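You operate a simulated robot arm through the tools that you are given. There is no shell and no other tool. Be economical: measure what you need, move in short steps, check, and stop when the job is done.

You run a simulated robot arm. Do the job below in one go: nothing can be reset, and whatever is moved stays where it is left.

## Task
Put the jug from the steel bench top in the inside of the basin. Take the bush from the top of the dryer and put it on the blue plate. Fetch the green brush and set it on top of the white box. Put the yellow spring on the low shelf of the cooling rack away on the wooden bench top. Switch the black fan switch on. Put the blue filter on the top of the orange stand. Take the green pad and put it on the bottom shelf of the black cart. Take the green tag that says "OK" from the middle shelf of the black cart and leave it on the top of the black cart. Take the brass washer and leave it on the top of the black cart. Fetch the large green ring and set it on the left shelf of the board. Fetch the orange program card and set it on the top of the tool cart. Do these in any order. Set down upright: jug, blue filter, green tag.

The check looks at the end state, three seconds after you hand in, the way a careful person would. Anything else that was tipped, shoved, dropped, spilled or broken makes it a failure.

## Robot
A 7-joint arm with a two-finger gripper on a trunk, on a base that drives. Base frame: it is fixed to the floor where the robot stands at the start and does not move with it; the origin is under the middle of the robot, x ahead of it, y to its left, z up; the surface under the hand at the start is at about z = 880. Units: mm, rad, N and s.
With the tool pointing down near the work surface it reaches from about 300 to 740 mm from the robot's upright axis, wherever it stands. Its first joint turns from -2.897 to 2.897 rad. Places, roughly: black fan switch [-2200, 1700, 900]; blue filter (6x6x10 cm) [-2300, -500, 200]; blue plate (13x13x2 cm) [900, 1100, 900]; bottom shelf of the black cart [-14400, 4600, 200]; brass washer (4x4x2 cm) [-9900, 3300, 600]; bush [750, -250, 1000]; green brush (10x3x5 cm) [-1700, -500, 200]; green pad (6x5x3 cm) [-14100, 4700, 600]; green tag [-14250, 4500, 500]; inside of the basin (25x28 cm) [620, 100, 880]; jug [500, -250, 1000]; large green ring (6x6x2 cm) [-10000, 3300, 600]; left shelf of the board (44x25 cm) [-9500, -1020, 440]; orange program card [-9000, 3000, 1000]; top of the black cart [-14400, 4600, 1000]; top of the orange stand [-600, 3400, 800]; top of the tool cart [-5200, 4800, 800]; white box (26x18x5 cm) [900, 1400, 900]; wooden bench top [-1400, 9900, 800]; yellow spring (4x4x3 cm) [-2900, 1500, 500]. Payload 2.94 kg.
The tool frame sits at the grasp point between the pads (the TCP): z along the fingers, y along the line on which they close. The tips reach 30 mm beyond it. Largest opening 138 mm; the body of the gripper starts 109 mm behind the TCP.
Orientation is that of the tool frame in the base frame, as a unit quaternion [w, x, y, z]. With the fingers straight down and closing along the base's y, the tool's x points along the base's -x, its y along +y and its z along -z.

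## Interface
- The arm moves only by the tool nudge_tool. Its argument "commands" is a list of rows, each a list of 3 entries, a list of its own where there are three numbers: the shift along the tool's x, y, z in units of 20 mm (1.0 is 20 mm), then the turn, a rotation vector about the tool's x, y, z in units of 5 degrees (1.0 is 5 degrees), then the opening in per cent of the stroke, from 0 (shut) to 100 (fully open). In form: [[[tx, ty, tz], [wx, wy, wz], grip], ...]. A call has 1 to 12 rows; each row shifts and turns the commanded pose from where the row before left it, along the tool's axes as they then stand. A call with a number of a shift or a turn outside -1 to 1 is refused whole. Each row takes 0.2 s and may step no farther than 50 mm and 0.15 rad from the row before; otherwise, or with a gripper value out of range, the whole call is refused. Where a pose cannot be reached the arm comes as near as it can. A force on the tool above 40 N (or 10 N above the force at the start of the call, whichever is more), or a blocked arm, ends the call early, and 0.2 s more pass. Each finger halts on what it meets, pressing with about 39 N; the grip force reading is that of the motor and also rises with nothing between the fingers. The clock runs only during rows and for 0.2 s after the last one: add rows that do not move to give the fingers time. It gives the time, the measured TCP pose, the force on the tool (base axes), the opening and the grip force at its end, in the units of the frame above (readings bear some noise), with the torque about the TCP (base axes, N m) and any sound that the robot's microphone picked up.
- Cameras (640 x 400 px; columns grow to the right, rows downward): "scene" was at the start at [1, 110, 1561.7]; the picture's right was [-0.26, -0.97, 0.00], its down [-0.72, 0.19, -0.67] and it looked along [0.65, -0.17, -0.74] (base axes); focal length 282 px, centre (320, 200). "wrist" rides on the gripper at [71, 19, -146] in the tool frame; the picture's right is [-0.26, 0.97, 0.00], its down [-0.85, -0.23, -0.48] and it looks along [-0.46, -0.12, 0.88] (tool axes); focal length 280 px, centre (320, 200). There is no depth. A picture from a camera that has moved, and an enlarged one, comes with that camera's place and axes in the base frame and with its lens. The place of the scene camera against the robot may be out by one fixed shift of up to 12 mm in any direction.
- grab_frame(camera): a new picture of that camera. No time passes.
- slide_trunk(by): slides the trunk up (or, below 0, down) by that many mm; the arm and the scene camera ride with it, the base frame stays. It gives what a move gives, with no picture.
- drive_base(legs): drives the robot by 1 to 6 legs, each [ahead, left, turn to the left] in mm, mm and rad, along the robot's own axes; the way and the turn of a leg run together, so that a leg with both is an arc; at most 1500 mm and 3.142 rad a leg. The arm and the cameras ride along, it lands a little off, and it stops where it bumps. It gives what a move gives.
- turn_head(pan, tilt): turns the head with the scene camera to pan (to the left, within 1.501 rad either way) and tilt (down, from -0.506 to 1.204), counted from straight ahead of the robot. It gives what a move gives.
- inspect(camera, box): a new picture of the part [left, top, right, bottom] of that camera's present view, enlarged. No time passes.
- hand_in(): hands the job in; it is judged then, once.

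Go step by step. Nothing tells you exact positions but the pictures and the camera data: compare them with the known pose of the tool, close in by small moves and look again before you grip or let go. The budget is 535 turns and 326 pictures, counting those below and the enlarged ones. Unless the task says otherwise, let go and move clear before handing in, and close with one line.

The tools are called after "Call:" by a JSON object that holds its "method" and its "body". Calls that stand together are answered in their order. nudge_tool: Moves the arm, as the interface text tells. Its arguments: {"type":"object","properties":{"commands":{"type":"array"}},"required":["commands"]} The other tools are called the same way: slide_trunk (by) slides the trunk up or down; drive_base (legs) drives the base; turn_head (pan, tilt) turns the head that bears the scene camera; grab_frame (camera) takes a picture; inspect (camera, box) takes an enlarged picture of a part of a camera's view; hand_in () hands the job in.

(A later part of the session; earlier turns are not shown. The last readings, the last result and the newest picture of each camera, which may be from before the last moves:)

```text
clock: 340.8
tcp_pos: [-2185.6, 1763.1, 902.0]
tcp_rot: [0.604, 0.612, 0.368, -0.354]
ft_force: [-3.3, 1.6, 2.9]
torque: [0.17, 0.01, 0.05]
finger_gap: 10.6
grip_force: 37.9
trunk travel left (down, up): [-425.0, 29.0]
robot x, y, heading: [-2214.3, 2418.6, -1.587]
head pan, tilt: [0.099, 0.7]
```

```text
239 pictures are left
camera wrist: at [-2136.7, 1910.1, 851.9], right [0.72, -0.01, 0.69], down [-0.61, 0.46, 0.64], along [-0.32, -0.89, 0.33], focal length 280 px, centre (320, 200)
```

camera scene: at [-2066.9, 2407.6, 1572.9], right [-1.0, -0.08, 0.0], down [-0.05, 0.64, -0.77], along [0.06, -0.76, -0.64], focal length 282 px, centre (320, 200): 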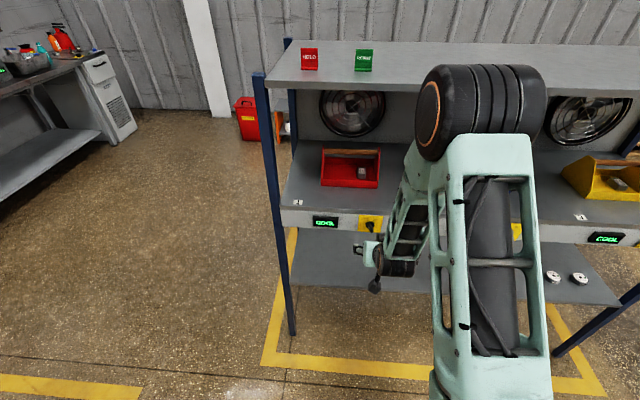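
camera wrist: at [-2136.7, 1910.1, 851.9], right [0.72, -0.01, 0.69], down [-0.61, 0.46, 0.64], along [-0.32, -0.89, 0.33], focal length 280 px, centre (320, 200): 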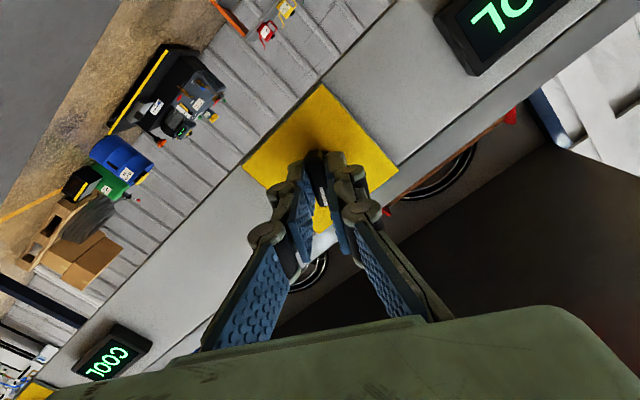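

Call:
{"method": "nudge_tool", "body": {"commands": [[[0, 0, 0], [0, 0, 0], 30], [[0, 0, 0], [0, 0, 0], 30], [[0, 0, -1], [0, 0, 0], 30], [[0, 0, -1], [0, 0, 0], 30], [[0, 0, -1], [0, 0, 0], 30], [[0, 0, -1], [0, 0, 0], 30]]}}

Call:
{"method": "grab_frame", "body": {"camera": "wrist"}}

Call:
{"method": "inspect", "body": {"camera": "scene", "box": [340, 200, 410, 250]}}

```text
clock: 342.2
tcp_pos: [-2184.0, 1841.8, 903.2]
tcp_rot: [0.602, 0.612, 0.369, -0.355]
ft_force: [-0.1, -0.5, -0.6]
torque: [0.02, 0.01, -0.01]
finger_gap: 41.4
grip_force: 0.1
trunk travel left (down, up): [-425.0, 29.0]
robot x, y, heading: [-2215.4, 2417.8, -1.587]
head pan, tilt: [0.099, 0.7]
```

```text
238 pictures are left
camera wrist: at [-2136.4, 1989.1, 852.4], right [0.72, -0.01, 0.69], down [-0.61, 0.46, 0.65], along [-0.32, -0.89, 0.33], focal length 280 px, centre (320, 200)
```

wrist: 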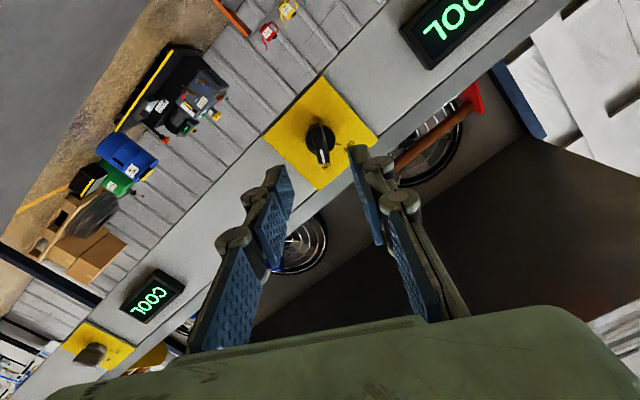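

```text
8.00 times, centred on (375, 225) of scene
camera zoom: at [-2066.9, 2408.3, 1572.9], right [-1.0, -0.08, 0.0], down [-0.05, 0.64, -0.77], along [0.06, -0.76, -0.64], focal length 2258 px, centre (-120, 0)
```

zoom: 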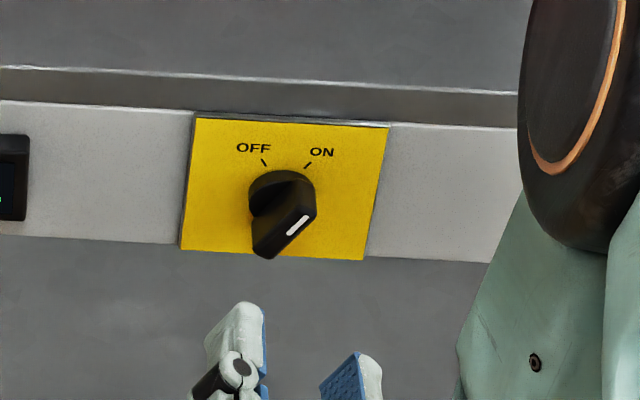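

The knob now points at ON. I undo the roll and pitch, then move along to the spring.

Call:
{"method": "nudge_tool", "body": {"commands": [[[0, 0, -1], [0, 0, -1], 50], [[0, 0, -1], [0, 0, -1], 50], [[0, 0, 0], [0, 0, -1], 50], [[0, 0, 0], [0, 0, -1], 50], [[0, 0, 0], [0, 0, -1], 50], [[0, 0, 0], [0, 0, -0.6], 50], [[0, 0, 0], [0, 1, 0], 50], [[0, 0, 0], [0, 1, 0], 50], [[0, 0, 0], [0, 1, 0], 50], [[0, 0, 0], [0, 1, 0], 50], [[0, 0, 0], [0, 1, 0], 50], [[0, 0, 0], [0, 1, 0], 50]]}}

Call:
{"method": "nudge_tool", "body": {"commands": [[[0, 0, 0], [0, 1, 0], 50], [[0, 0, 0], [0, 1, 0], 50], [[0, 0, 0], [0, 1, 0], 50]]}}

Call:
{"method": "drive_base", "body": {"legs": [[0, -680, 0.018]]}}

Call:
{"method": "turn_head", "body": {"pan": 0.15, "tilt": 0.75}}

Call:
{"method": "grab_frame", "body": {"camera": "scene"}}

Call:
{"method": "grab_frame", "body": {"camera": "wrist"}}

```text
clock: 344.8
tcp_pos: [-2186.3, 1882.7, 903.5]
tcp_rot: [0.35, 0.615, 0.618, -0.343]
ft_force: [0.5, 0.4, 0.5]
torque: [0.0, -0.04, 0.01]
finger_gap: 69.1
grip_force: 0.1
trunk travel left (down, up): [-425.0, 29.0]
robot x, y, heading: [-2215.5, 2420.3, -1.587]
head pan, tilt: [0.099, 0.7]
```

```text
clock: 345.6
tcp_pos: [-2186.0, 1882.6, 902.8]
tcp_rot: [0.267, 0.654, 0.658, -0.26]
ft_force: [-0.6, -0.3, 0.0]
torque: [-0.01, -0.01, 0.03]
finger_gap: 68.9
grip_force: 0.1
trunk travel left (down, up): [-425.0, 29.0]
robot x, y, heading: [-2217.5, 2418.8, -1.59]
head pan, tilt: [0.099, 0.7]
```

```text
clock: 352.1
tcp_pos: [-2860.6, 1887.0, 903.9]
tcp_rot: [0.271, 0.646, 0.666, -0.257]
ft_force: [0.1, -0.3, 0.0]
torque: [-0.01, -0.01, 0.03]
finger_gap: 69.1
grip_force: 0.1
trunk travel left (down, up): [-425.0, 29.0]
robot x, y, heading: [-2903.2, 2425.8, -1.56]
head pan, tilt: [0.099, 0.7]
```

```text
clock: 352.7
tcp_pos: [-2859.0, 1887.5, 904.0]
tcp_rot: [0.271, 0.646, 0.666, -0.258]
ft_force: [-0.8, 0.1, 0.8]
torque: [0.02, -0.01, 0.0]
finger_gap: 68.8
grip_force: 0.0
trunk travel left (down, up): [-425.0, 29.0]
robot x, y, heading: [-2904.5, 2422.8, -1.561]
head pan, tilt: [0.15, 0.75]
```

```text
236 pictures are left
camera scene: at [-2751.1, 2417.9, 1568.7], right [-0.99, -0.16, 0.0], down [-0.11, 0.67, -0.73], along [0.12, -0.72, -0.68], focal length 282 px, centre (320, 200)
```

scene: 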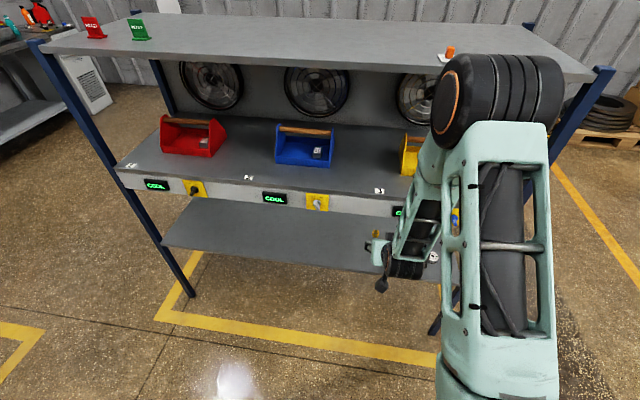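

```text
235 pictures are left
camera wrist: at [-2847.2, 2038.9, 960.3], right [0.97, -0.16, 0.19], down [-0.23, -0.29, 0.93], along [-0.09, -0.94, -0.32], focal length 280 px, centre (320, 200)
```

wrist: 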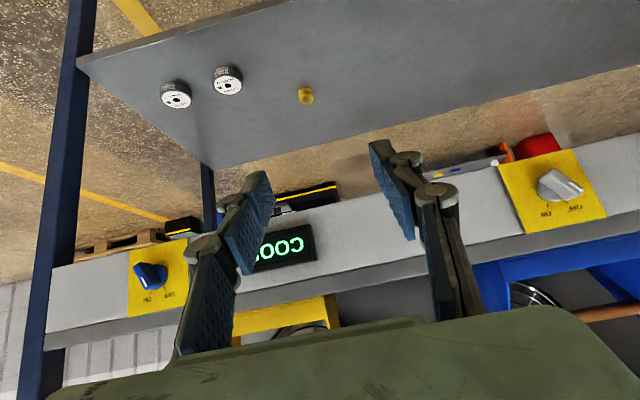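

Spring ≈(-2877, 1520) on the low shelf (z≈500). Lowering the trunk, then entering under the fascia.

Call:
{"method": "slide_trunk", "body": {"by": -320}}

Call:
{"method": "drive_base", "body": {"legs": [[160, 0, -0.01]]}}

Call:
{"method": "grab_frame", "body": {"camera": "wrist"}}

Call:
{"method": "grab_frame", "body": {"camera": "scene"}}

```text
clock: 355.9
tcp_pos: [-2860.2, 1886.7, 583.9]
tcp_rot: [0.27, 0.645, 0.667, -0.257]
ft_force: [-0.2, 0.0, -1.4]
torque: [-0.02, 0.03, 0.01]
finger_gap: 68.8
grip_force: 0.0
trunk travel left (down, up): [-105.0, 349.0]
robot x, y, heading: [-2904.9, 2423.4, -1.563]
head pan, tilt: [0.15, 0.75]
```

```text
clock: 357.3
tcp_pos: [-2864.2, 1724.2, 582.9]
tcp_rot: [0.27, 0.649, 0.663, -0.257]
ft_force: [-0.4, 0.1, 0.3]
torque: [0.0, 0.01, 0.0]
finger_gap: 68.9
grip_force: 0.0
trunk travel left (down, up): [-105.0, 349.0]
robot x, y, heading: [-2902.8, 2259.3, -1.569]
head pan, tilt: [0.15, 0.75]
```

```text
234 pictures are left
camera wrist: at [-2850.1, 1875.7, 640.3], right [0.97, -0.16, 0.19], down [-0.23, -0.29, 0.93], along [-0.1, -0.94, -0.32], focal length 280 px, centre (320, 200)
```

wrist: 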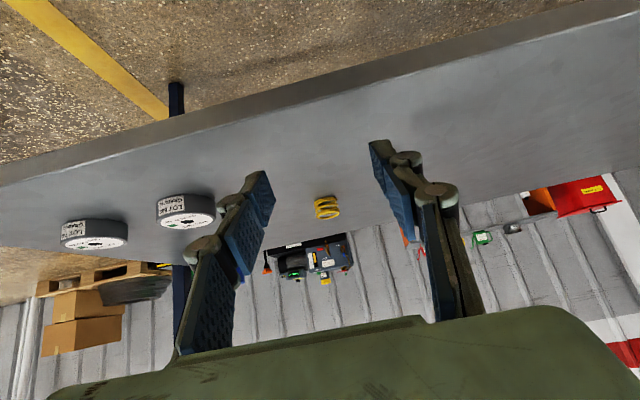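

```text
233 pictures are left
camera scene: at [-2750.4, 2253.8, 1248.7], right [-0.99, -0.15, 0.0], down [-0.1, 0.67, -0.73], along [0.11, -0.72, -0.68], focal length 282 px, centre (320, 200)
```

scene: 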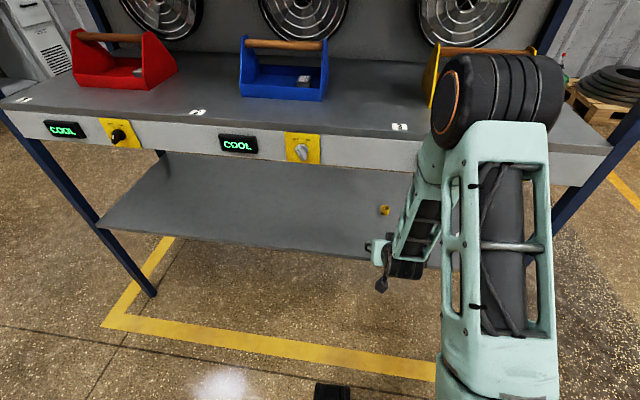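

Call:
{"method": "nudge_tool", "body": {"commands": [[[-0.65, -0.094, 0.88], [0, 0, 0], 50], [[-0.65, -0.094, 0.88], [0, 0, 0], 50], [[-0.65, -0.094, 0.88], [0, 0, 0], 50], [[-0.65, -0.094, 0.88], [0, 0, 0], 50], [[-0.65, -0.094, 0.88], [0, 0, 0], 50], [[-0.65, -0.094, 0.88], [0, 0, 0], 50]]}}

Call:
{"method": "grab_frame", "body": {"camera": "wrist"}}

Call:
{"method": "grab_frame", "body": {"camera": "scene"}}

```text
clock: 358.7
tcp_pos: [-2872.5, 1594.4, 562.7]
tcp_rot: [0.269, 0.649, 0.664, -0.257]
ft_force: [-0.9, -0.4, -0.3]
torque: [0.01, -0.01, -0.02]
finger_gap: 68.9
grip_force: 0.1
trunk travel left (down, up): [-105.0, 349.0]
robot x, y, heading: [-2905.7, 2261.9, -1.575]
head pan, tilt: [0.15, 0.75]
```

```text
232 pictures are left
camera wrist: at [-2858.6, 1747.1, 618.6], right [0.97, -0.16, 0.19], down [-0.23, -0.29, 0.93], along [-0.1, -0.94, -0.32], focal length 280 px, centre (320, 200)
```

wrist: 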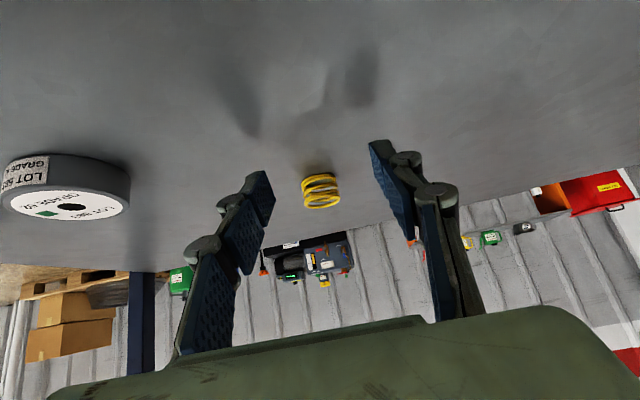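

```text
231 pictures are left
camera scene: at [-2750.4, 2253.8, 1248.7], right [-0.99, -0.15, 0.0], down [-0.1, 0.67, -0.73], along [0.11, -0.72, -0.68], focal length 282 px, centre (320, 200)
```

scene: 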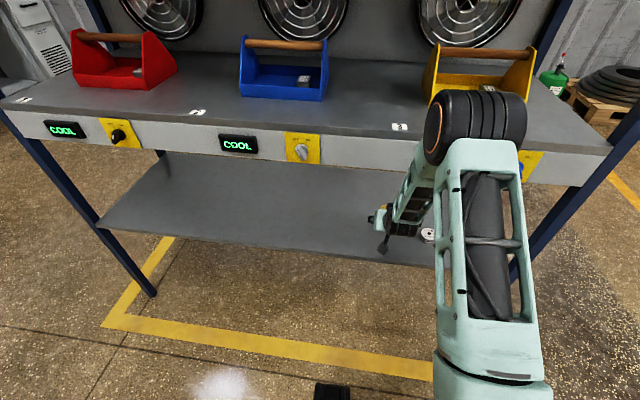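

Call:
{"method": "nudge_tool", "body": {"commands": [[[-0.425, -0.1, 0.74], [0, 0, 0], 50], [[-0.425, -0.1, 0.74], [0, 0, 0], 50], [[-0.425, -0.1, 0.74], [0, 0, 0], 50]]}}

Call:
{"method": "grab_frame", "body": {"camera": "wrist"}}

```text
clock: 359.5
tcp_pos: [-2877.1, 1544.8, 547.9]
tcp_rot: [0.271, 0.648, 0.663, -0.259]
ft_force: [-1.1, 4.2, 9.2]
torque: [0.04, 0.35, -0.21]
finger_gap: 71.2
grip_force: 0.8
trunk travel left (down, up): [-105.0, 349.0]
robot x, y, heading: [-2904.0, 2257.0, -1.575]
head pan, tilt: [0.15, 0.75]
```

```text
230 pictures are left
camera wrist: at [-2863.6, 1696.9, 604.4], right [0.97, -0.16, 0.19], down [-0.23, -0.29, 0.93], along [-0.1, -0.94, -0.32], focal length 280 px, centre (320, 200)
```

wrist: 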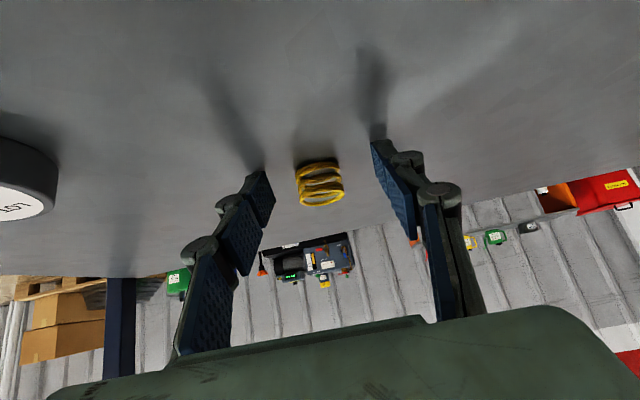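

Fingertips brush the shelf (z≈519). Up 6 mm and forward 24 mm.

Call:
{"method": "nudge_tool", "body": {"commands": [[[-0.22, 0, -0.22], [0, 0, 0], 50], [[-0.42, -0.06, 0.42], [0, 0, 0], 50], [[-0.42, -0.06, 0.42], [0, 0, 0], 50]]}}

Call:
{"method": "inspect", "body": {"camera": "wrist", "box": [200, 100, 440, 280]}}

```text
clock: 360.3
tcp_pos: [-2879.8, 1522.1, 551.8]
tcp_rot: [0.268, 0.649, 0.664, -0.258]
ft_force: [-0.2, -0.5, -0.3]
torque: [0.03, -0.03, 0.0]
finger_gap: 69.0
grip_force: 0.0
trunk travel left (down, up): [-105.0, 349.0]
robot x, y, heading: [-2901.1, 2257.0, -1.578]
head pan, tilt: [0.15, 0.75]
```

```text
2.22 times, centred on (320, 190) of wrist
camera zoom: at [-2864.8, 1673.5, 608.2], right [0.97, -0.16, 0.19], down [-0.23, -0.29, 0.93], along [-0.1, -0.94, -0.32], focal length 623 px, centre (320, 222)
```

zoom: 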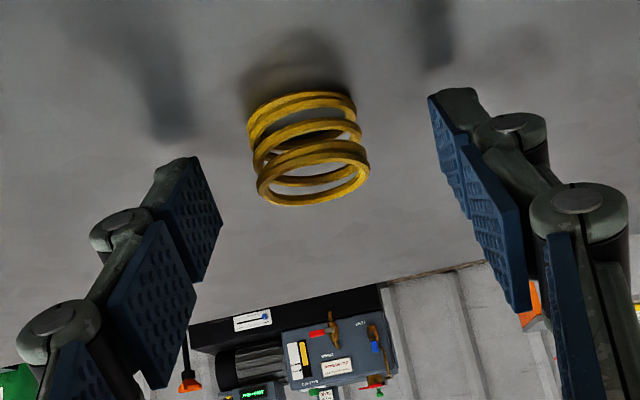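

Call:
{"method": "nudge_tool", "body": {"commands": [[[0.1, 0, 0.1], [0, 0, 0], 50], [[0, 0, 0], [0, 0, 0], 50]]}}

Call:
{"method": "nudge_tool", "body": {"commands": [[[0.07, 0, 0.07], [0, 0, 0], 50], [[0, 0, 0], [0, 0, 0], 50]]}}

```text
clock: 360.9
tcp_pos: [-2879.2, 1520.2, 549.3]
tcp_rot: [0.269, 0.649, 0.663, -0.258]
ft_force: [-0.6, -0.5, 0.0]
torque: [0.02, 0.0, -0.01]
finger_gap: 68.9
grip_force: 0.1
trunk travel left (down, up): [-105.0, 349.0]
robot x, y, heading: [-2905.1, 2262.7, -1.572]
head pan, tilt: [0.15, 0.75]
```

```text
clock: 361.5
tcp_pos: [-2879.3, 1520.3, 547.8]
tcp_rot: [0.27, 0.648, 0.664, -0.257]
ft_force: [0.7, 1.5, 2.7]
torque: [-0.01, 0.12, -0.03]
finger_gap: 69.5
grip_force: 0.4
trunk travel left (down, up): [-105.0, 349.0]
robot x, y, heading: [-2900.7, 2259.9, -1.574]
head pan, tilt: [0.15, 0.75]
```

Contact height known. I close here and check the grip.

Call:
{"method": "nudge_tool", "body": {"commands": [[[-0.1, 0, -0.1], [0, 0, 0], 35], [[0, 0, 0], [0, 0, 0], 35], [[0, 0, 0], [0, 0, 0], 35]]}}

Call:
{"method": "inspect", "body": {"camera": "wrist", "box": [200, 100, 440, 280]}}

```text
clock: 362.3
tcp_pos: [-2879.0, 1522.0, 551.8]
tcp_rot: [0.269, 0.649, 0.663, -0.258]
ft_force: [-0.6, -0.1, -0.2]
torque: [0.01, 0.0, 0.03]
finger_gap: 48.6
grip_force: 0.0
trunk travel left (down, up): [-105.0, 349.0]
robot x, y, heading: [-2905.4, 2261.5, -1.567]
head pan, tilt: [0.15, 0.75]
```

```text
2.22 times, centred on (320, 190) of wrist
camera zoom: at [-2865.1, 1672.6, 607.3], right [0.97, -0.16, 0.19], down [-0.23, -0.29, 0.93], along [-0.1, -0.94, -0.32], focal length 623 px, centre (320, 222)
```

zoom: 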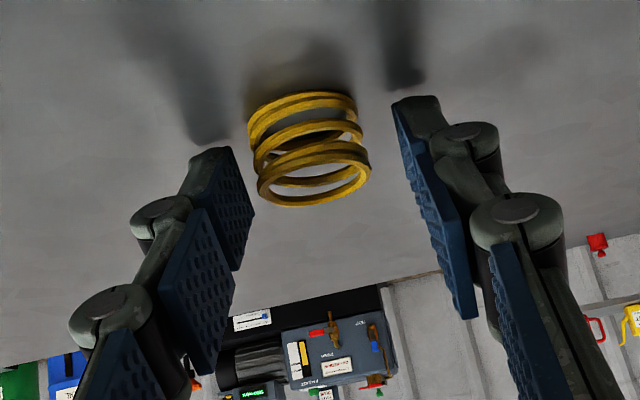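

Call:
{"method": "nudge_tool", "body": {"commands": [[[0, 0, 0], [0, 0, 0], 5], [[0, 0, 0], [0, 0, 0], 5], [[0, 0, 0], [0, 0, 0], 5]]}}

Call:
{"method": "inspect", "body": {"camera": "wrist", "box": [200, 100, 440, 280]}}

```text
clock: 363.1
tcp_pos: [-2879.1, 1520.5, 550.5]
tcp_rot: [0.269, 0.649, 0.663, -0.258]
ft_force: [-0.5, -0.8, 0.1]
torque: [0.01, -0.03, -0.01]
finger_gap: 32.2
grip_force: 39.6
trunk travel left (down, up): [-105.0, 349.0]
robot x, y, heading: [-2902.3, 2261.5, -1.571]
head pan, tilt: [0.15, 0.75]
```

```text
2.22 times, centred on (320, 190) of wrist
camera zoom: at [-2865.2, 1672.5, 607.4], right [0.97, -0.16, 0.19], down [-0.23, -0.29, 0.93], along [-0.1, -0.94, -0.32], focal length 623 px, centre (320, 222)
```

zoom: 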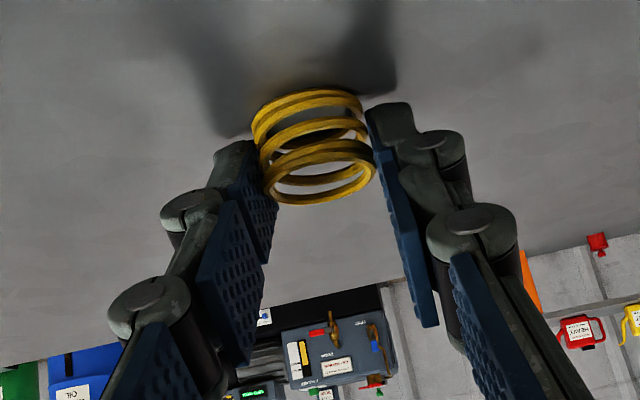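

Held at 32 mm. Lifting a little and backing out.

Call:
{"method": "nudge_tool", "body": {"commands": [[[-0.5, 0, -0.5], [0, 0, 0], 5], [[-0.5, 0, -0.5], [0, 0, 0], 5], [[0.3, 0, -0.9], [0, 0, 0], 5], [[0.5, 0, -0.8], [0, 0, 0], 5], [[0.5, 0, -0.8], [0, 0, 0], 5], [[0.6, 0, -0.8], [0, 0, 0], 5], [[0.6, 0, -0.8], [0, 0, 0], 5]]}}

Call:
{"method": "grab_frame", "body": {"camera": "wrist"}}

```text
clock: 364.7
tcp_pos: [-2879.2, 1612.9, 605.0]
tcp_rot: [0.269, 0.649, 0.663, -0.258]
ft_force: [-0.4, 0.1, 0.6]
torque: [0.01, -0.02, 0.01]
finger_gap: 32.4
grip_force: 39.1
trunk travel left (down, up): [-105.0, 349.0]
robot x, y, heading: [-2904.3, 2260.1, -1.573]
head pan, tilt: [0.15, 0.75]
```

```text
226 pictures are left
camera wrist: at [-2866.0, 1765.4, 661.3], right [0.97, -0.16, 0.19], down [-0.23, -0.29, 0.93], along [-0.1, -0.94, -0.32], focal length 280 px, centre (320, 200)
```

wrist: 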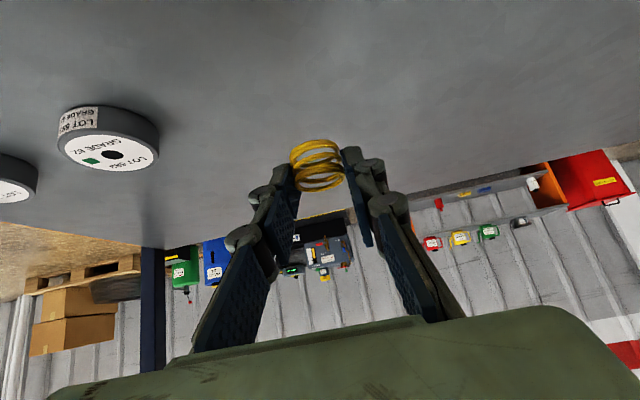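

Call:
{"method": "drive_base", "body": {"legs": [[-180, 0, 0]]}}

Call:
{"method": "slide_trunk", "body": {"by": 320}}

Call:
{"method": "nudge_tool", "body": {"commands": [[[0.6, 0, -0.8], [0, 0, 0], 5], [[0.6, 0, -0.8], [0, 0, 0], 5], [[0.6, 0, -0.8], [0, 0, 0], 5], [[0.6, 0, -0.8], [0, 0, 0], 5]]}}

Call:
{"method": "drive_base", "body": {"legs": [[0, 1450, 0], [0, 0, 3.13]]}}

Call:
{"method": "turn_head", "body": {"pan": 0.2, "tilt": 0.35}}

Call:
{"method": "grab_frame", "body": {"camera": "scene"}}

```text
clock: 366.2
tcp_pos: [-2877.9, 1790.1, 604.5]
tcp_rot: [0.27, 0.648, 0.664, -0.258]
ft_force: [-0.6, 0.6, -0.2]
torque: [-0.02, 0.02, -0.03]
finger_gap: 32.3
grip_force: 39.0
trunk travel left (down, up): [-105.0, 349.0]
robot x, y, heading: [-2905.4, 2440.7, -1.57]
head pan, tilt: [0.15, 0.75]
```

```text
clock: 369.4
tcp_pos: [-2878.4, 1791.3, 924.4]
tcp_rot: [0.27, 0.648, 0.664, -0.257]
ft_force: [-0.5, -0.8, -1.6]
torque: [0.0, -0.01, 0.0]
finger_gap: 32.6
grip_force: 38.8
trunk travel left (down, up): [-425.0, 29.0]
robot x, y, heading: [-2904.3, 2437.5, -1.567]
head pan, tilt: [0.15, 0.75]
```

```text
clock: 370.4
tcp_pos: [-2878.9, 1871.0, 937.6]
tcp_rot: [0.27, 0.648, 0.665, -0.257]
ft_force: [-0.2, -0.1, 0.0]
torque: [-0.01, 0.0, -0.01]
finger_gap: 32.2
grip_force: 39.3
trunk travel left (down, up): [-425.0, 29.0]
robot x, y, heading: [-2903.6, 2438.5, -1.566]
head pan, tilt: [0.15, 0.75]
```

```text
clock: 390.5
tcp_pos: [-1492.8, 3025.0, 938.1]
tcp_rot: [-0.255, 0.67, -0.642, -0.273]
ft_force: [0.2, -0.1, -0.6]
torque: [0.05, 0.01, 0.01]
finger_gap: 32.3
grip_force: 38.5
trunk travel left (down, up): [-425.0, 29.0]
robot x, y, heading: [-1461.8, 2458.4, 1.595]
head pan, tilt: [0.15, 0.75]
```

```text
clock: 391.4
tcp_pos: [-1494.0, 3025.3, 937.5]
tcp_rot: [-0.255, 0.669, -0.643, -0.271]
ft_force: [-0.2, 0.3, 0.2]
torque: [0.02, 0.01, 0.0]
finger_gap: 32.4
grip_force: 39.5
trunk travel left (down, up): [-425.0, 29.0]
robot x, y, heading: [-1458.5, 2456.4, 1.59]
head pan, tilt: [0.201, 0.351]
```

```text
225 pictures are left
camera scene: at [-1609.7, 2461.1, 1604.3], right [0.98, 0.22, 0.0], down [0.07, -0.34, -0.94], along [-0.2, 0.92, -0.34], focal length 282 px, centre (320, 200)
```

scene: 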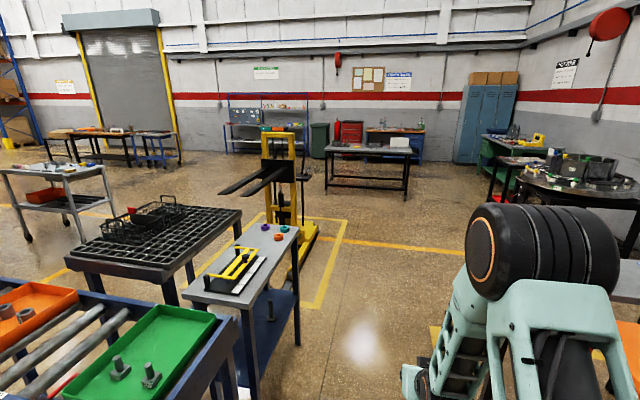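

The wooden bench is at the far back wall. I drive up the aisle in stages.

Call:
{"method": "drive_base", "body": {"legs": [[1500, 0, -0.02], [1300, 0, 0]]}}

Call:
{"method": "turn_head", "body": {"pan": 0.0, "tilt": 0.45}}

Call:
{"method": "grab_frame", "body": {"camera": "scene"}}

```text
clock: 404.9
tcp_pos: [-1432.6, 5817.5, 938.2]
tcp_rot: [0.26, -0.656, 0.657, 0.266]
ft_force: [0.0, 0.4, 0.0]
torque: [0.0, -0.02, -0.01]
finger_gap: 32.5
grip_force: 38.7
trunk travel left (down, up): [-425.0, 29.0]
robot x, y, heading: [-1424.6, 5248.5, 1.544]
head pan, tilt: [0.201, 0.351]
```

```text
clock: 405.6
tcp_pos: [-1432.6, 5817.6, 935.9]
tcp_rot: [0.26, -0.656, 0.657, 0.266]
ft_force: [0.3, 0.3, 0.7]
torque: [0.02, 0.0, -0.05]
finger_gap: 32.5
grip_force: 38.9
trunk travel left (down, up): [-425.0, 29.0]
robot x, y, heading: [-1423.0, 5249.8, 1.545]
head pan, tilt: [0.0, 0.45]
```

```text
224 pictures are left
camera scene: at [-1554.6, 5259.6, 1595.1], right [1.0, -0.02, 0.0], down [-0.01, -0.43, -0.9], along [0.02, 0.9, -0.43], focal length 282 px, centre (320, 200)
```

scene: 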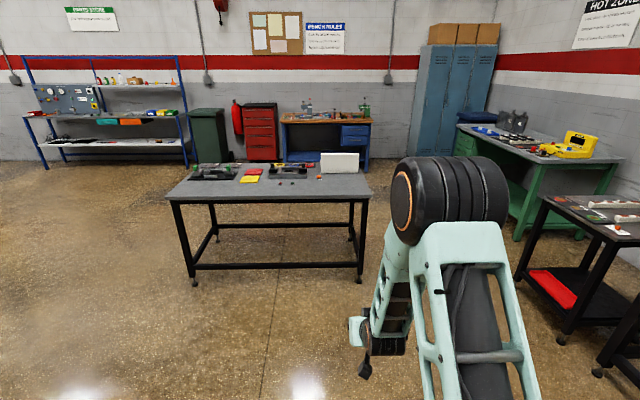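

Corridor right of the grey table is free; I pass there to reach the wooden bench.

Call:
{"method": "drive_base", "body": {"legs": [[880, 0, 0.026], [0, -790, 0], [1500, 0, 0], [1200, 0, 0]]}}

Call:
{"method": "turn_head", "body": {"pan": 0.6, "tilt": 0.5}}

Call:
{"method": "grab_frame", "body": {"camera": "scene"}}

```text
clock: 429.8
tcp_pos: [-680.9, 9381.4, 937.6]
tcp_rot: [-0.256, 0.667, -0.645, -0.27]
ft_force: [0.2, -0.1, 0.2]
torque: [-0.05, 0.0, 0.01]
finger_gap: 32.5
grip_force: 39.0
trunk travel left (down, up): [-425.0, 29.0]
robot x, y, heading: [-651.4, 8813.7, 1.582]
head pan, tilt: [0.0, 0.45]
```

```text
clock: 430.8
tcp_pos: [-680.8, 9381.2, 936.8]
tcp_rot: [-0.256, 0.667, -0.645, -0.27]
ft_force: [0.3, -0.4, 0.2]
torque: [0.02, -0.01, 0.01]
finger_gap: 32.4
grip_force: 39.0
trunk travel left (down, up): [-425.0, 29.0]
robot x, y, heading: [-652.8, 8809.1, 1.587]
head pan, tilt: [0.6, 0.499]
```

```text
223 pictures are left
camera scene: at [-833.9, 8802.3, 1590.7], right [0.82, 0.57, 0.0], down [0.27, -0.39, -0.88], along [-0.5, 0.72, -0.48], focal length 282 px, centre (320, 200)
```

scene: 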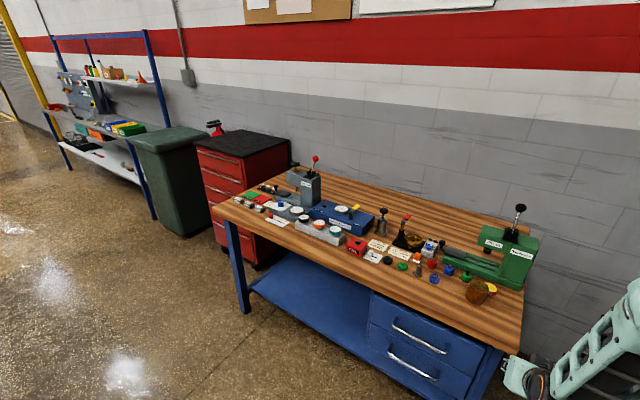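

Call:
{"method": "inspect", "body": {"camera": "scene", "box": [200, 150, 560, 370]}}

```text
1.78 times, centred on (380, 260) of scene
camera zoom: at [-833.9, 8802.3, 1590.7], right [0.82, 0.57, 0.0], down [0.27, -0.39, -0.88], along [-0.5, 0.72, -0.48], focal length 502 px, centre (213, 93)
```

zoom: 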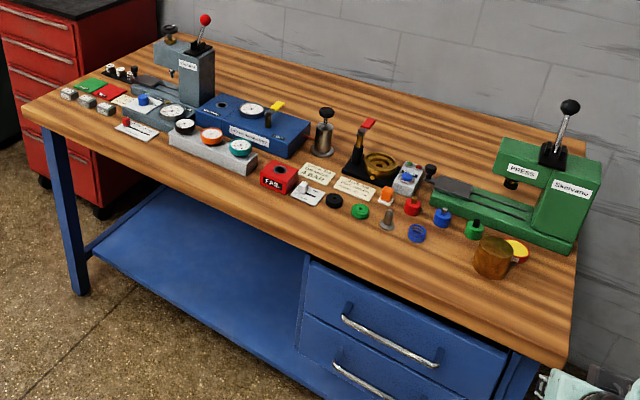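

The bench's front right corner around (-740, 9620) is free. Driving up to it.

Call:
{"method": "drive_base", "body": {"legs": [[200, 60, 0]]}}

Call:
{"method": "turn_head", "body": {"pan": 0.2, "tilt": 0.85}}

Call:
{"method": "grab_frame", "body": {"camera": "scene"}}

Call:
{"method": "grab_frame", "body": {"camera": "wrist"}}

```text
clock: 432.4
tcp_pos: [-742.1, 9581.3, 937.6]
tcp_rot: [-0.256, 0.667, -0.645, -0.271]
ft_force: [-0.2, 0.3, -0.4]
torque: [0.01, 0.0, -0.02]
finger_gap: 32.3
grip_force: 38.6
trunk travel left (down, up): [-425.0, 29.0]
robot x, y, heading: [-719.0, 9011.6, 1.58]
head pan, tilt: [0.6, 0.499]
```

```text
clock: 433.3
tcp_pos: [-742.0, 9580.5, 937.8]
tcp_rot: [-0.256, 0.667, -0.645, -0.271]
ft_force: [-0.4, -0.4, -0.7]
torque: [-0.01, -0.02, 0.0]
finger_gap: 32.5
grip_force: 39.1
trunk travel left (down, up): [-425.0, 29.0]
robot x, y, heading: [-715.5, 9013.3, 1.578]
head pan, tilt: [0.201, 0.85]
```

```text
221 pictures are left
camera scene: at [-861.0, 9003.6, 1560.7], right [0.98, 0.21, 0.0], down [0.16, -0.73, -0.66], along [-0.14, 0.65, -0.75], focal length 282 px, centre (320, 200)
```

scene: 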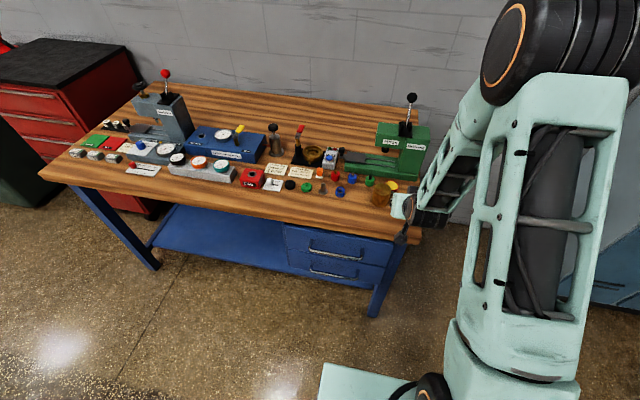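

```text
220 pictures are left
camera wrist: at [-756.1, 9427.8, 994.1], right [-0.97, 0.15, 0.19], down [0.23, 0.29, 0.93], along [0.09, 0.94, -0.32], focal length 280 px, centre (320, 200)
```

wrist: 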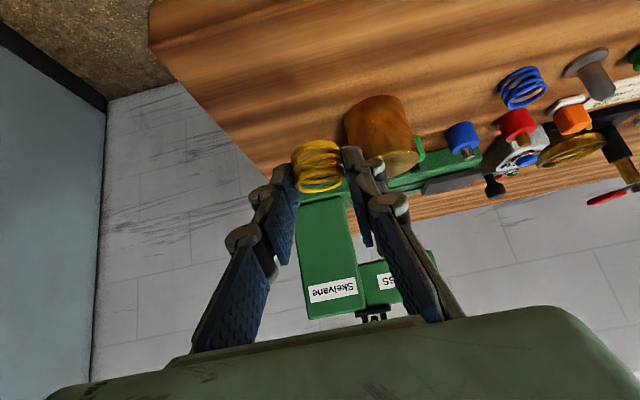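

Call:
{"method": "nudge_tool", "body": {"commands": [[[-0.62, -0.6, 0.62], [0, 0, 0], 5], [[-0.62, -0.6, 0.62], [0, 0, 0], 5], [[0.707, 0, 0.707], [0, 0, 0], 5], [[0.707, 0, 0.707], [0, 0, 0], 5], [[0.707, 0, 0.707], [0, 0, 0], 5], [[0.707, 0, 0.707], [0, 0, 0], 5], [[0.2, 0, 0.2], [0, 0, 0], 5]]}}

Call:
{"method": "grab_frame", "body": {"camera": "wrist"}}

```text
clock: 434.7
tcp_pos: [-720.3, 9621.8, 869.3]
tcp_rot: [-0.266, 0.662, -0.642, -0.28]
ft_force: [-1.0, -5.5, 20.2]
torque: [-0.18, -0.09, -0.04]
finger_gap: 32.4
grip_force: 39.4
trunk travel left (down, up): [-425.0, 29.0]
robot x, y, heading: [-718.9, 9013.1, 1.576]
head pan, tilt: [0.201, 0.85]
stopped in row 7: the force on the tool passed its limit at 48 N (the readings are from after the stop); the commanded pose is now the measured one
```

```text
219 pictures are left
camera wrist: at [-733.5, 9467.2, 921.1], right [-0.97, 0.15, 0.19], down [0.23, 0.26, 0.94], along [0.09, 0.95, -0.29], focal length 280 px, centre (320, 200)
```

wrist: 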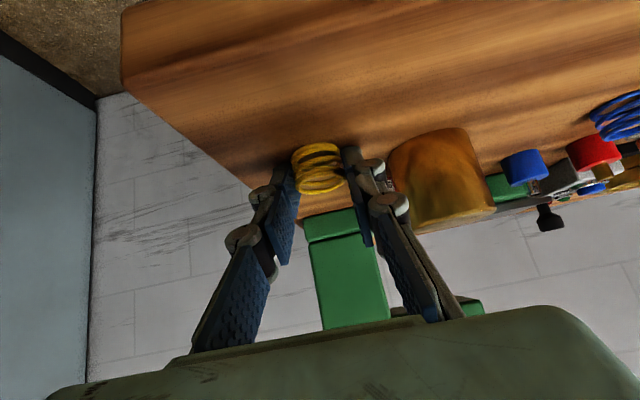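

Bench contact came at TCP z≈869. I ease up, open, and rise.

Call:
{"method": "nudge_tool", "body": {"commands": [[[-0.1, 0, -0.1], [0, 0, 0], 5], [[0, 0, 0], [0, 0, 0], 5], [[0, 0, 0], [0, 0, 0], 45], [[0, 0, 0], [0, 0, 0], 45], [[0, 0, 0], [0, 0, 0], 45]]}}

Call:
{"method": "grab_frame", "body": {"camera": "wrist"}}

```text
clock: 435.9
tcp_pos: [-719.9, 9620.0, 868.1]
tcp_rot: [-0.264, 0.664, -0.642, -0.278]
ft_force: [0.0, 1.3, 4.9]
torque: [0.13, -0.01, 0.03]
finger_gap: 62.7
grip_force: 0.2
trunk travel left (down, up): [-425.0, 29.0]
robot x, y, heading: [-715.6, 9016.0, 1.58]
head pan, tilt: [0.201, 0.85]
```

```text
218 pictures are left
camera wrist: at [-733.5, 9465.7, 921.1], right [-0.97, 0.15, 0.19], down [0.23, 0.27, 0.94], along [0.09, 0.95, -0.3], focal length 280 px, centre (320, 200)
```

wrist: 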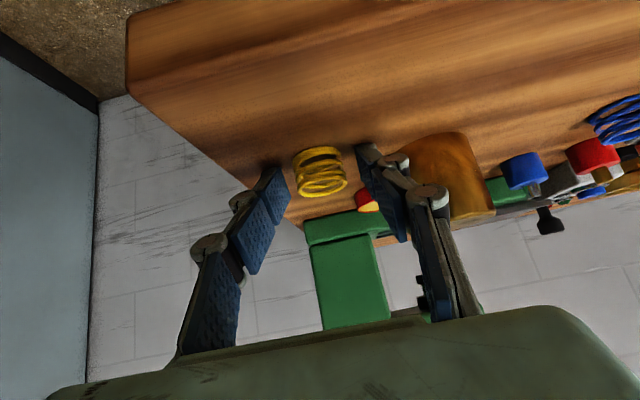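

Spring is free on the bench. Backing out along the tool and rising.

Call:
{"method": "nudge_tool", "body": {"commands": [[[0, 0, -0.8], [0, 0, 0], 45], [[0, 0, -1], [0, 0, 0], 45], [[0, 0, -1], [0, 0, 0], 45], [[-0.3, 0, -1], [0, 0, 0], 45], [[-0.5, 0, -0.9], [0, 0, 0], 45]]}}

Call:
{"method": "grab_frame", "body": {"camera": "wrist"}}

Call:
{"method": "drive_base", "body": {"legs": [[-300, 0, 0]]}}

Call:
{"method": "turn_head", "body": {"pan": 1.0, "tilt": 0.35}}

Call:
{"method": "grab_frame", "body": {"camera": "scene"}}

```text
clock: 437.1
tcp_pos: [-714.9, 9564.4, 946.1]
tcp_rot: [-0.263, 0.664, -0.643, -0.277]
ft_force: [0.4, -0.2, 0.0]
torque: [0.0, 0.0, 0.01]
finger_gap: 62.1
grip_force: 0.0
trunk travel left (down, up): [-425.0, 29.0]
robot x, y, heading: [-715.3, 9012.7, 1.579]
head pan, tilt: [0.201, 0.85]
```

```text
217 pictures are left
camera wrist: at [-730.3, 9410.6, 998.9], right [-0.97, 0.15, 0.19], down [0.23, 0.27, 0.93], along [0.09, 0.95, -0.3], focal length 280 px, centre (320, 200)
```

wrist: 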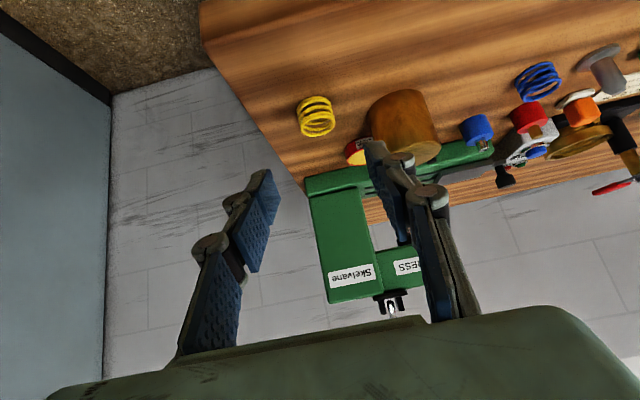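

```text
clock: 439.1
tcp_pos: [-709.2, 9268.9, 945.8]
tcp_rot: [-0.264, 0.661, -0.644, -0.278]
ft_force: [-0.5, 0.2, 0.2]
torque: [-0.02, -0.02, -0.02]
finger_gap: 62.1
grip_force: 0.0
trunk travel left (down, up): [-425.0, 29.0]
robot x, y, heading: [-711.3, 8719.0, 1.572]
head pan, tilt: [0.201, 0.85]
```

```text
clock: 440.3
tcp_pos: [-709.4, 9268.1, 946.2]
tcp_rot: [-0.265, 0.661, -0.645, -0.277]
ft_force: [-0.3, 0.0, -1.4]
torque: [0.0, -0.05, 0.01]
finger_gap: 62.2
grip_force: 0.1
trunk travel left (down, up): [-425.0, 29.0]
robot x, y, heading: [-708.2, 8716.1, 1.569]
head pan, tilt: [1.0, 0.351]
```

```text
216 pictures are left
camera scene: at [-922.2, 8682.2, 1604.3], right [0.54, 0.84, 0.0], down [0.29, -0.19, -0.94], along [-0.79, 0.51, -0.34], focal length 282 px, centre (320, 200)
```

scene: 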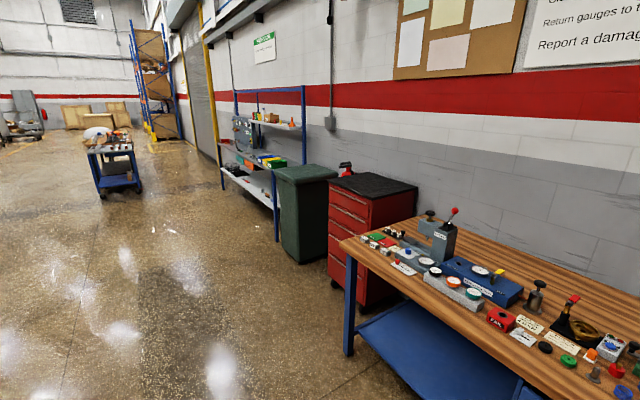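

Spring placed. Now I turn to face -x and look for a route to the far side.

Call:
{"method": "drive_base", "body": {"legs": [[0, 0, 1.571]]}}

Call:
{"method": "turn_head", "body": {"pan": 0.35, "tilt": 0.25}}

Call:
{"method": "grab_frame", "body": {"camera": "scene"}}

```text
clock: 444.5
tcp_pos: [-1267.5, 8715.1, 944.8]
tcp_rot: [0.01, 0.924, 0.016, -0.382]
ft_force: [-0.4, -0.1, -0.1]
torque: [0.0, 0.02, 0.02]
finger_gap: 62.2
grip_force: 0.1
trunk travel left (down, up): [-425.0, 29.0]
robot x, y, heading: [-714.0, 8713.9, -3.134]
head pan, tilt: [1.0, 0.351]
```

```text
clock: 445.6
tcp_pos: [-1268.1, 8715.2, 945.0]
tcp_rot: [0.011, 0.924, 0.016, -0.383]
ft_force: [0.0, 0.2, 0.5]
torque: [0.01, -0.02, 0.02]
finger_gap: 62.3
grip_force: 0.0
trunk travel left (down, up): [-425.0, 29.0]
robot x, y, heading: [-713.2, 8713.7, -3.123]
head pan, tilt: [0.351, 0.25]
```

```text
215 pictures are left
camera scene: at [-714.7, 8544.7, 1613.8], right [-0.36, 0.93, 0.0], down [0.23, 0.09, -0.97], along [-0.91, -0.34, -0.25], focal length 282 px, centre (320, 200)
```

scene: 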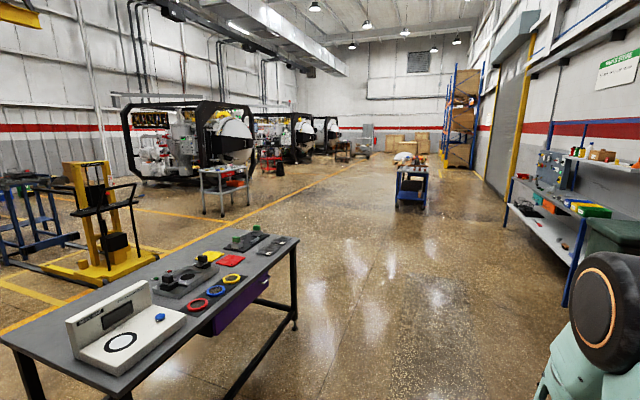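

Good overview: the tool cart is the grey trolley, machines lie at the left. I drive west, then diagonally.

Call:
{"method": "drive_base", "body": {"legs": [[1500, 0, 0], [1500, 0, 0], [0, 0, 0.6], [1500, 0, 0], [1500, 0, 0]]}}

Call:
{"method": "turn_head", "body": {"pan": 0.15, "tilt": 0.3}}

Call:
{"method": "grab_frame", "body": {"camera": "scene"}}

```text
clock: 475.9
tcp_pos: [-6601.6, 6506.8, 945.8]
tcp_rot: [0.13, 0.872, 0.306, -0.359]
ft_force: [0.5, 0.0, -0.2]
torque: [0.0, 0.03, -0.03]
finger_gap: 62.0
grip_force: 0.0
trunk travel left (down, up): [-425.0, 29.0]
robot x, y, heading: [-6158.2, 6834.7, -2.49]
head pan, tilt: [0.351, 0.25]
```

```text
clock: 476.6
tcp_pos: [-6601.5, 6506.3, 946.0]
tcp_rot: [0.13, 0.872, 0.306, -0.36]
ft_force: [0.2, -0.2, 0.3]
torque: [0.0, -0.02, 0.0]
finger_gap: 62.3
grip_force: 0.0
trunk travel left (down, up): [-425.0, 29.0]
robot x, y, heading: [-6163.4, 6837.7, -2.492]
head pan, tilt: [0.15, 0.3]
```

```text
214 pictures are left
camera scene: at [-6074.4, 6708.1, 1609.1], right [-0.72, 0.69, 0.0], down [0.21, 0.21, -0.96], along [-0.66, -0.69, -0.3], focal length 282 px, centre (320, 200)
```

scene: 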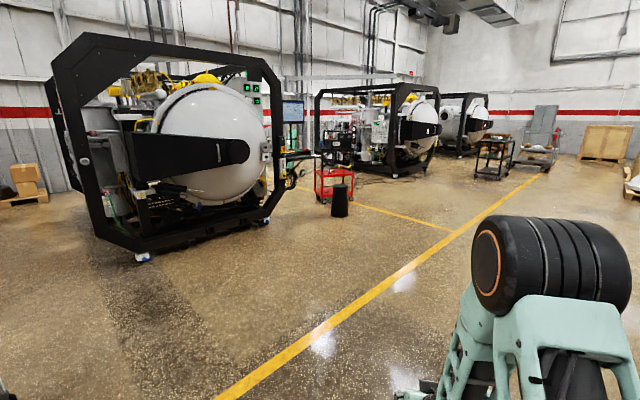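

Call:
{"method": "inspect", "body": {"camera": "scene", "box": [230, 70, 400, 230]}}

```text
2.50 times, centred on (315, 150) of scene
camera zoom: at [-6074.4, 6708.1, 1609.1], right [-0.72, 0.69, 0.0], down [0.21, 0.21, -0.96], along [-0.66, -0.69, -0.3], focal length 706 px, centre (332, 325)
```

zoom: 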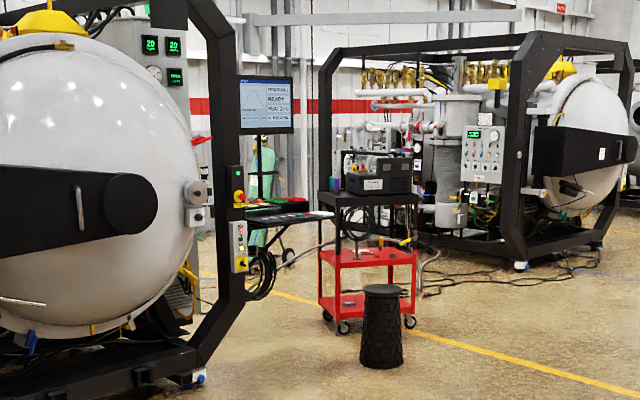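

Call:
{"method": "drive_base", "body": {"legs": [[1500, 0, 0], [1400, 0, 0], [0, 0, 0.92]]}}

Call:
{"method": "turn_head", "body": {"pan": 0.1, "tilt": 0.5}}

Call:
{"method": "grab_frame", "body": {"camera": "scene"}}

```text
clock: 493.2
tcp_pos: [-8494.6, 4501.9, 944.3]
tcp_rot: [0.276, 0.647, 0.66, -0.266]
ft_force: [-0.4, 0.3, 0.0]
torque: [-0.04, 0.0, -0.01]
finger_gap: 62.2
grip_force: 0.0
trunk travel left (down, up): [-425.0, 29.0]
robot x, y, heading: [-8490.6, 5053.2, -1.576]
head pan, tilt: [0.15, 0.3]
```

```text
clock: 493.9
tcp_pos: [-8495.5, 4500.7, 945.6]
tcp_rot: [0.276, 0.646, 0.661, -0.264]
ft_force: [-0.5, -0.4, 0.7]
torque: [-0.01, -0.01, 0.03]
finger_gap: 61.9
grip_force: 0.2
trunk travel left (down, up): [-425.0, 29.0]
robot x, y, heading: [-8490.2, 5055.9, -1.572]
head pan, tilt: [0.099, 0.499]
```

```text
212 pictures are left
camera scene: at [-8340.9, 5038.4, 1590.7], right [-1.0, -0.1, 0.0], down [-0.05, 0.48, -0.88], along [0.09, -0.87, -0.48], focal length 282 px, centre (320, 200)
```

scene: 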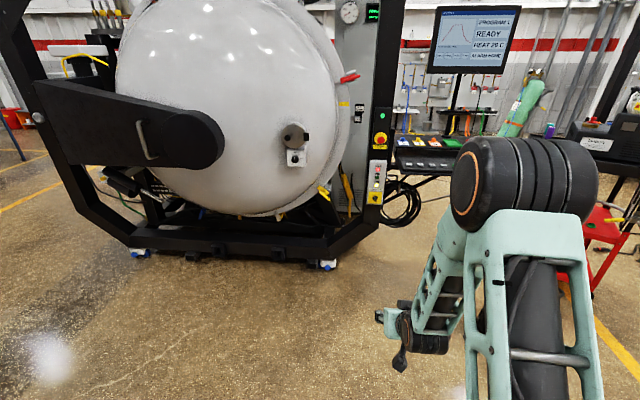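

Call:
{"method": "inspect", "body": {"camera": "scene", "box": [370, 90, 530, 230]}}

```text
2.86 times, centred on (450, 160) of scene
camera zoom: at [-8340.9, 5038.4, 1590.7], right [-1.0, -0.1, 0.0], down [-0.05, 0.48, -0.88], along [0.09, -0.87, -0.48], focal length 806 px, centre (-51, 314)
```

zoom: 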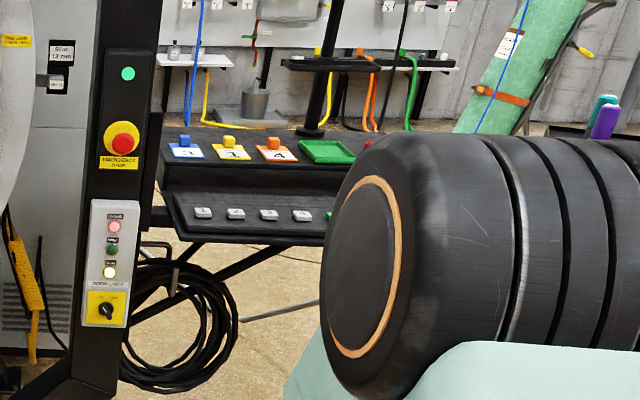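

The orange program card (with a knob block) lies on the console near (-8940, 3075, 1000). I move in front of it.

Call:
{"method": "drive_base", "body": {"legs": [[0, -450, 0], [850, 0, 0]]}}

Call:
{"method": "turn_head", "body": {"pan": 0.2, "tilt": 0.65}}

Call:
{"method": "grab_frame", "body": {"camera": "scene"}}

Call:
{"method": "grab_frame", "body": {"camera": "wrist"}}

```text
clock: 502.5
tcp_pos: [-8956.3, 3651.2, 944.7]
tcp_rot: [0.276, 0.647, 0.66, -0.265]
ft_force: [0.8, 0.0, -0.4]
torque: [0.0, 0.03, -0.01]
finger_gap: 62.0
grip_force: 0.1
trunk travel left (down, up): [-425.0, 29.0]
robot x, y, heading: [-8951.8, 4204.4, -1.574]
head pan, tilt: [0.099, 0.499]
```

```text
clock: 503.2
tcp_pos: [-8954.8, 3652.3, 946.4]
tcp_rot: [0.277, 0.646, 0.66, -0.265]
ft_force: [-0.5, 0.0, -0.1]
torque: [-0.01, 0.0, 0.02]
finger_gap: 62.4
grip_force: 0.0
trunk travel left (down, up): [-425.0, 29.0]
robot x, y, heading: [-8947.4, 4202.3, -1.574]
head pan, tilt: [0.201, 0.649]
```

```text
210 pictures are left
camera scene: at [-8792.0, 4193.8, 1577.3], right [-0.98, -0.2, 0.0], down [-0.12, 0.59, -0.8], along [0.16, -0.78, -0.6], focal length 282 px, centre (320, 200)
```

scene: 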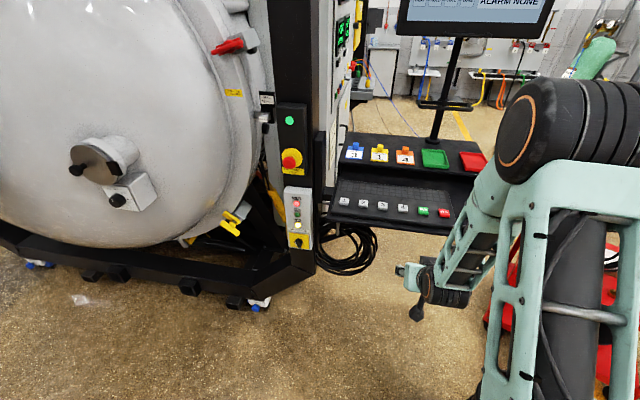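

```text
209 pictures are left
camera wrist: at [-8940.9, 3805.1, 998.6], right [0.97, -0.16, 0.19], down [-0.23, -0.27, 0.93], along [-0.1, -0.95, -0.3], focal length 280 px, centre (320, 200)
```

wrist: 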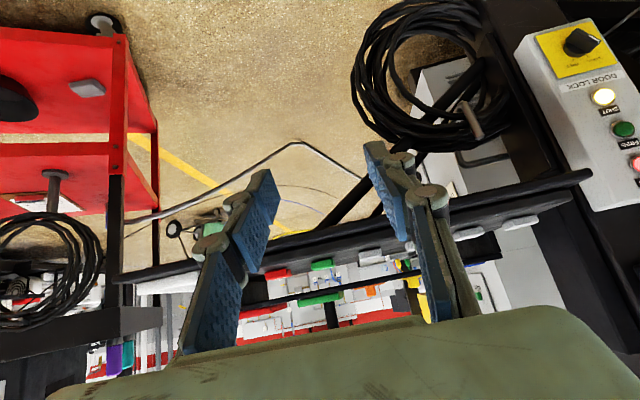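

Call:
{"method": "inspect", "body": {"camera": "scene", "box": [330, 120, 500, 230]}}

```text
3.64 times, centred on (415, 175) of scene
camera zoom: at [-8792.0, 4193.8, 1577.3], right [-0.98, -0.2, 0.0], down [-0.12, 0.59, -0.8], along [0.16, -0.78, -0.6], focal length 1026 px, centre (-26, 291)
```

zoom: 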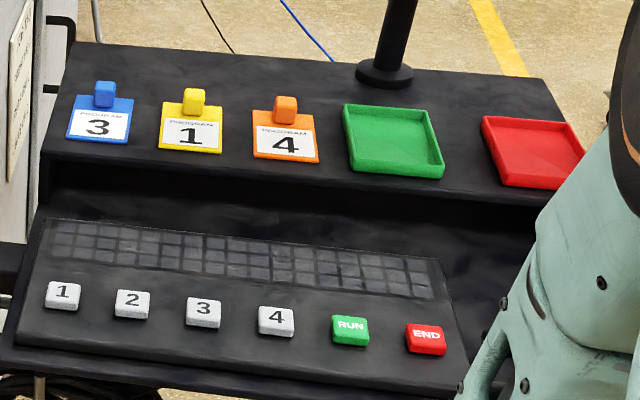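

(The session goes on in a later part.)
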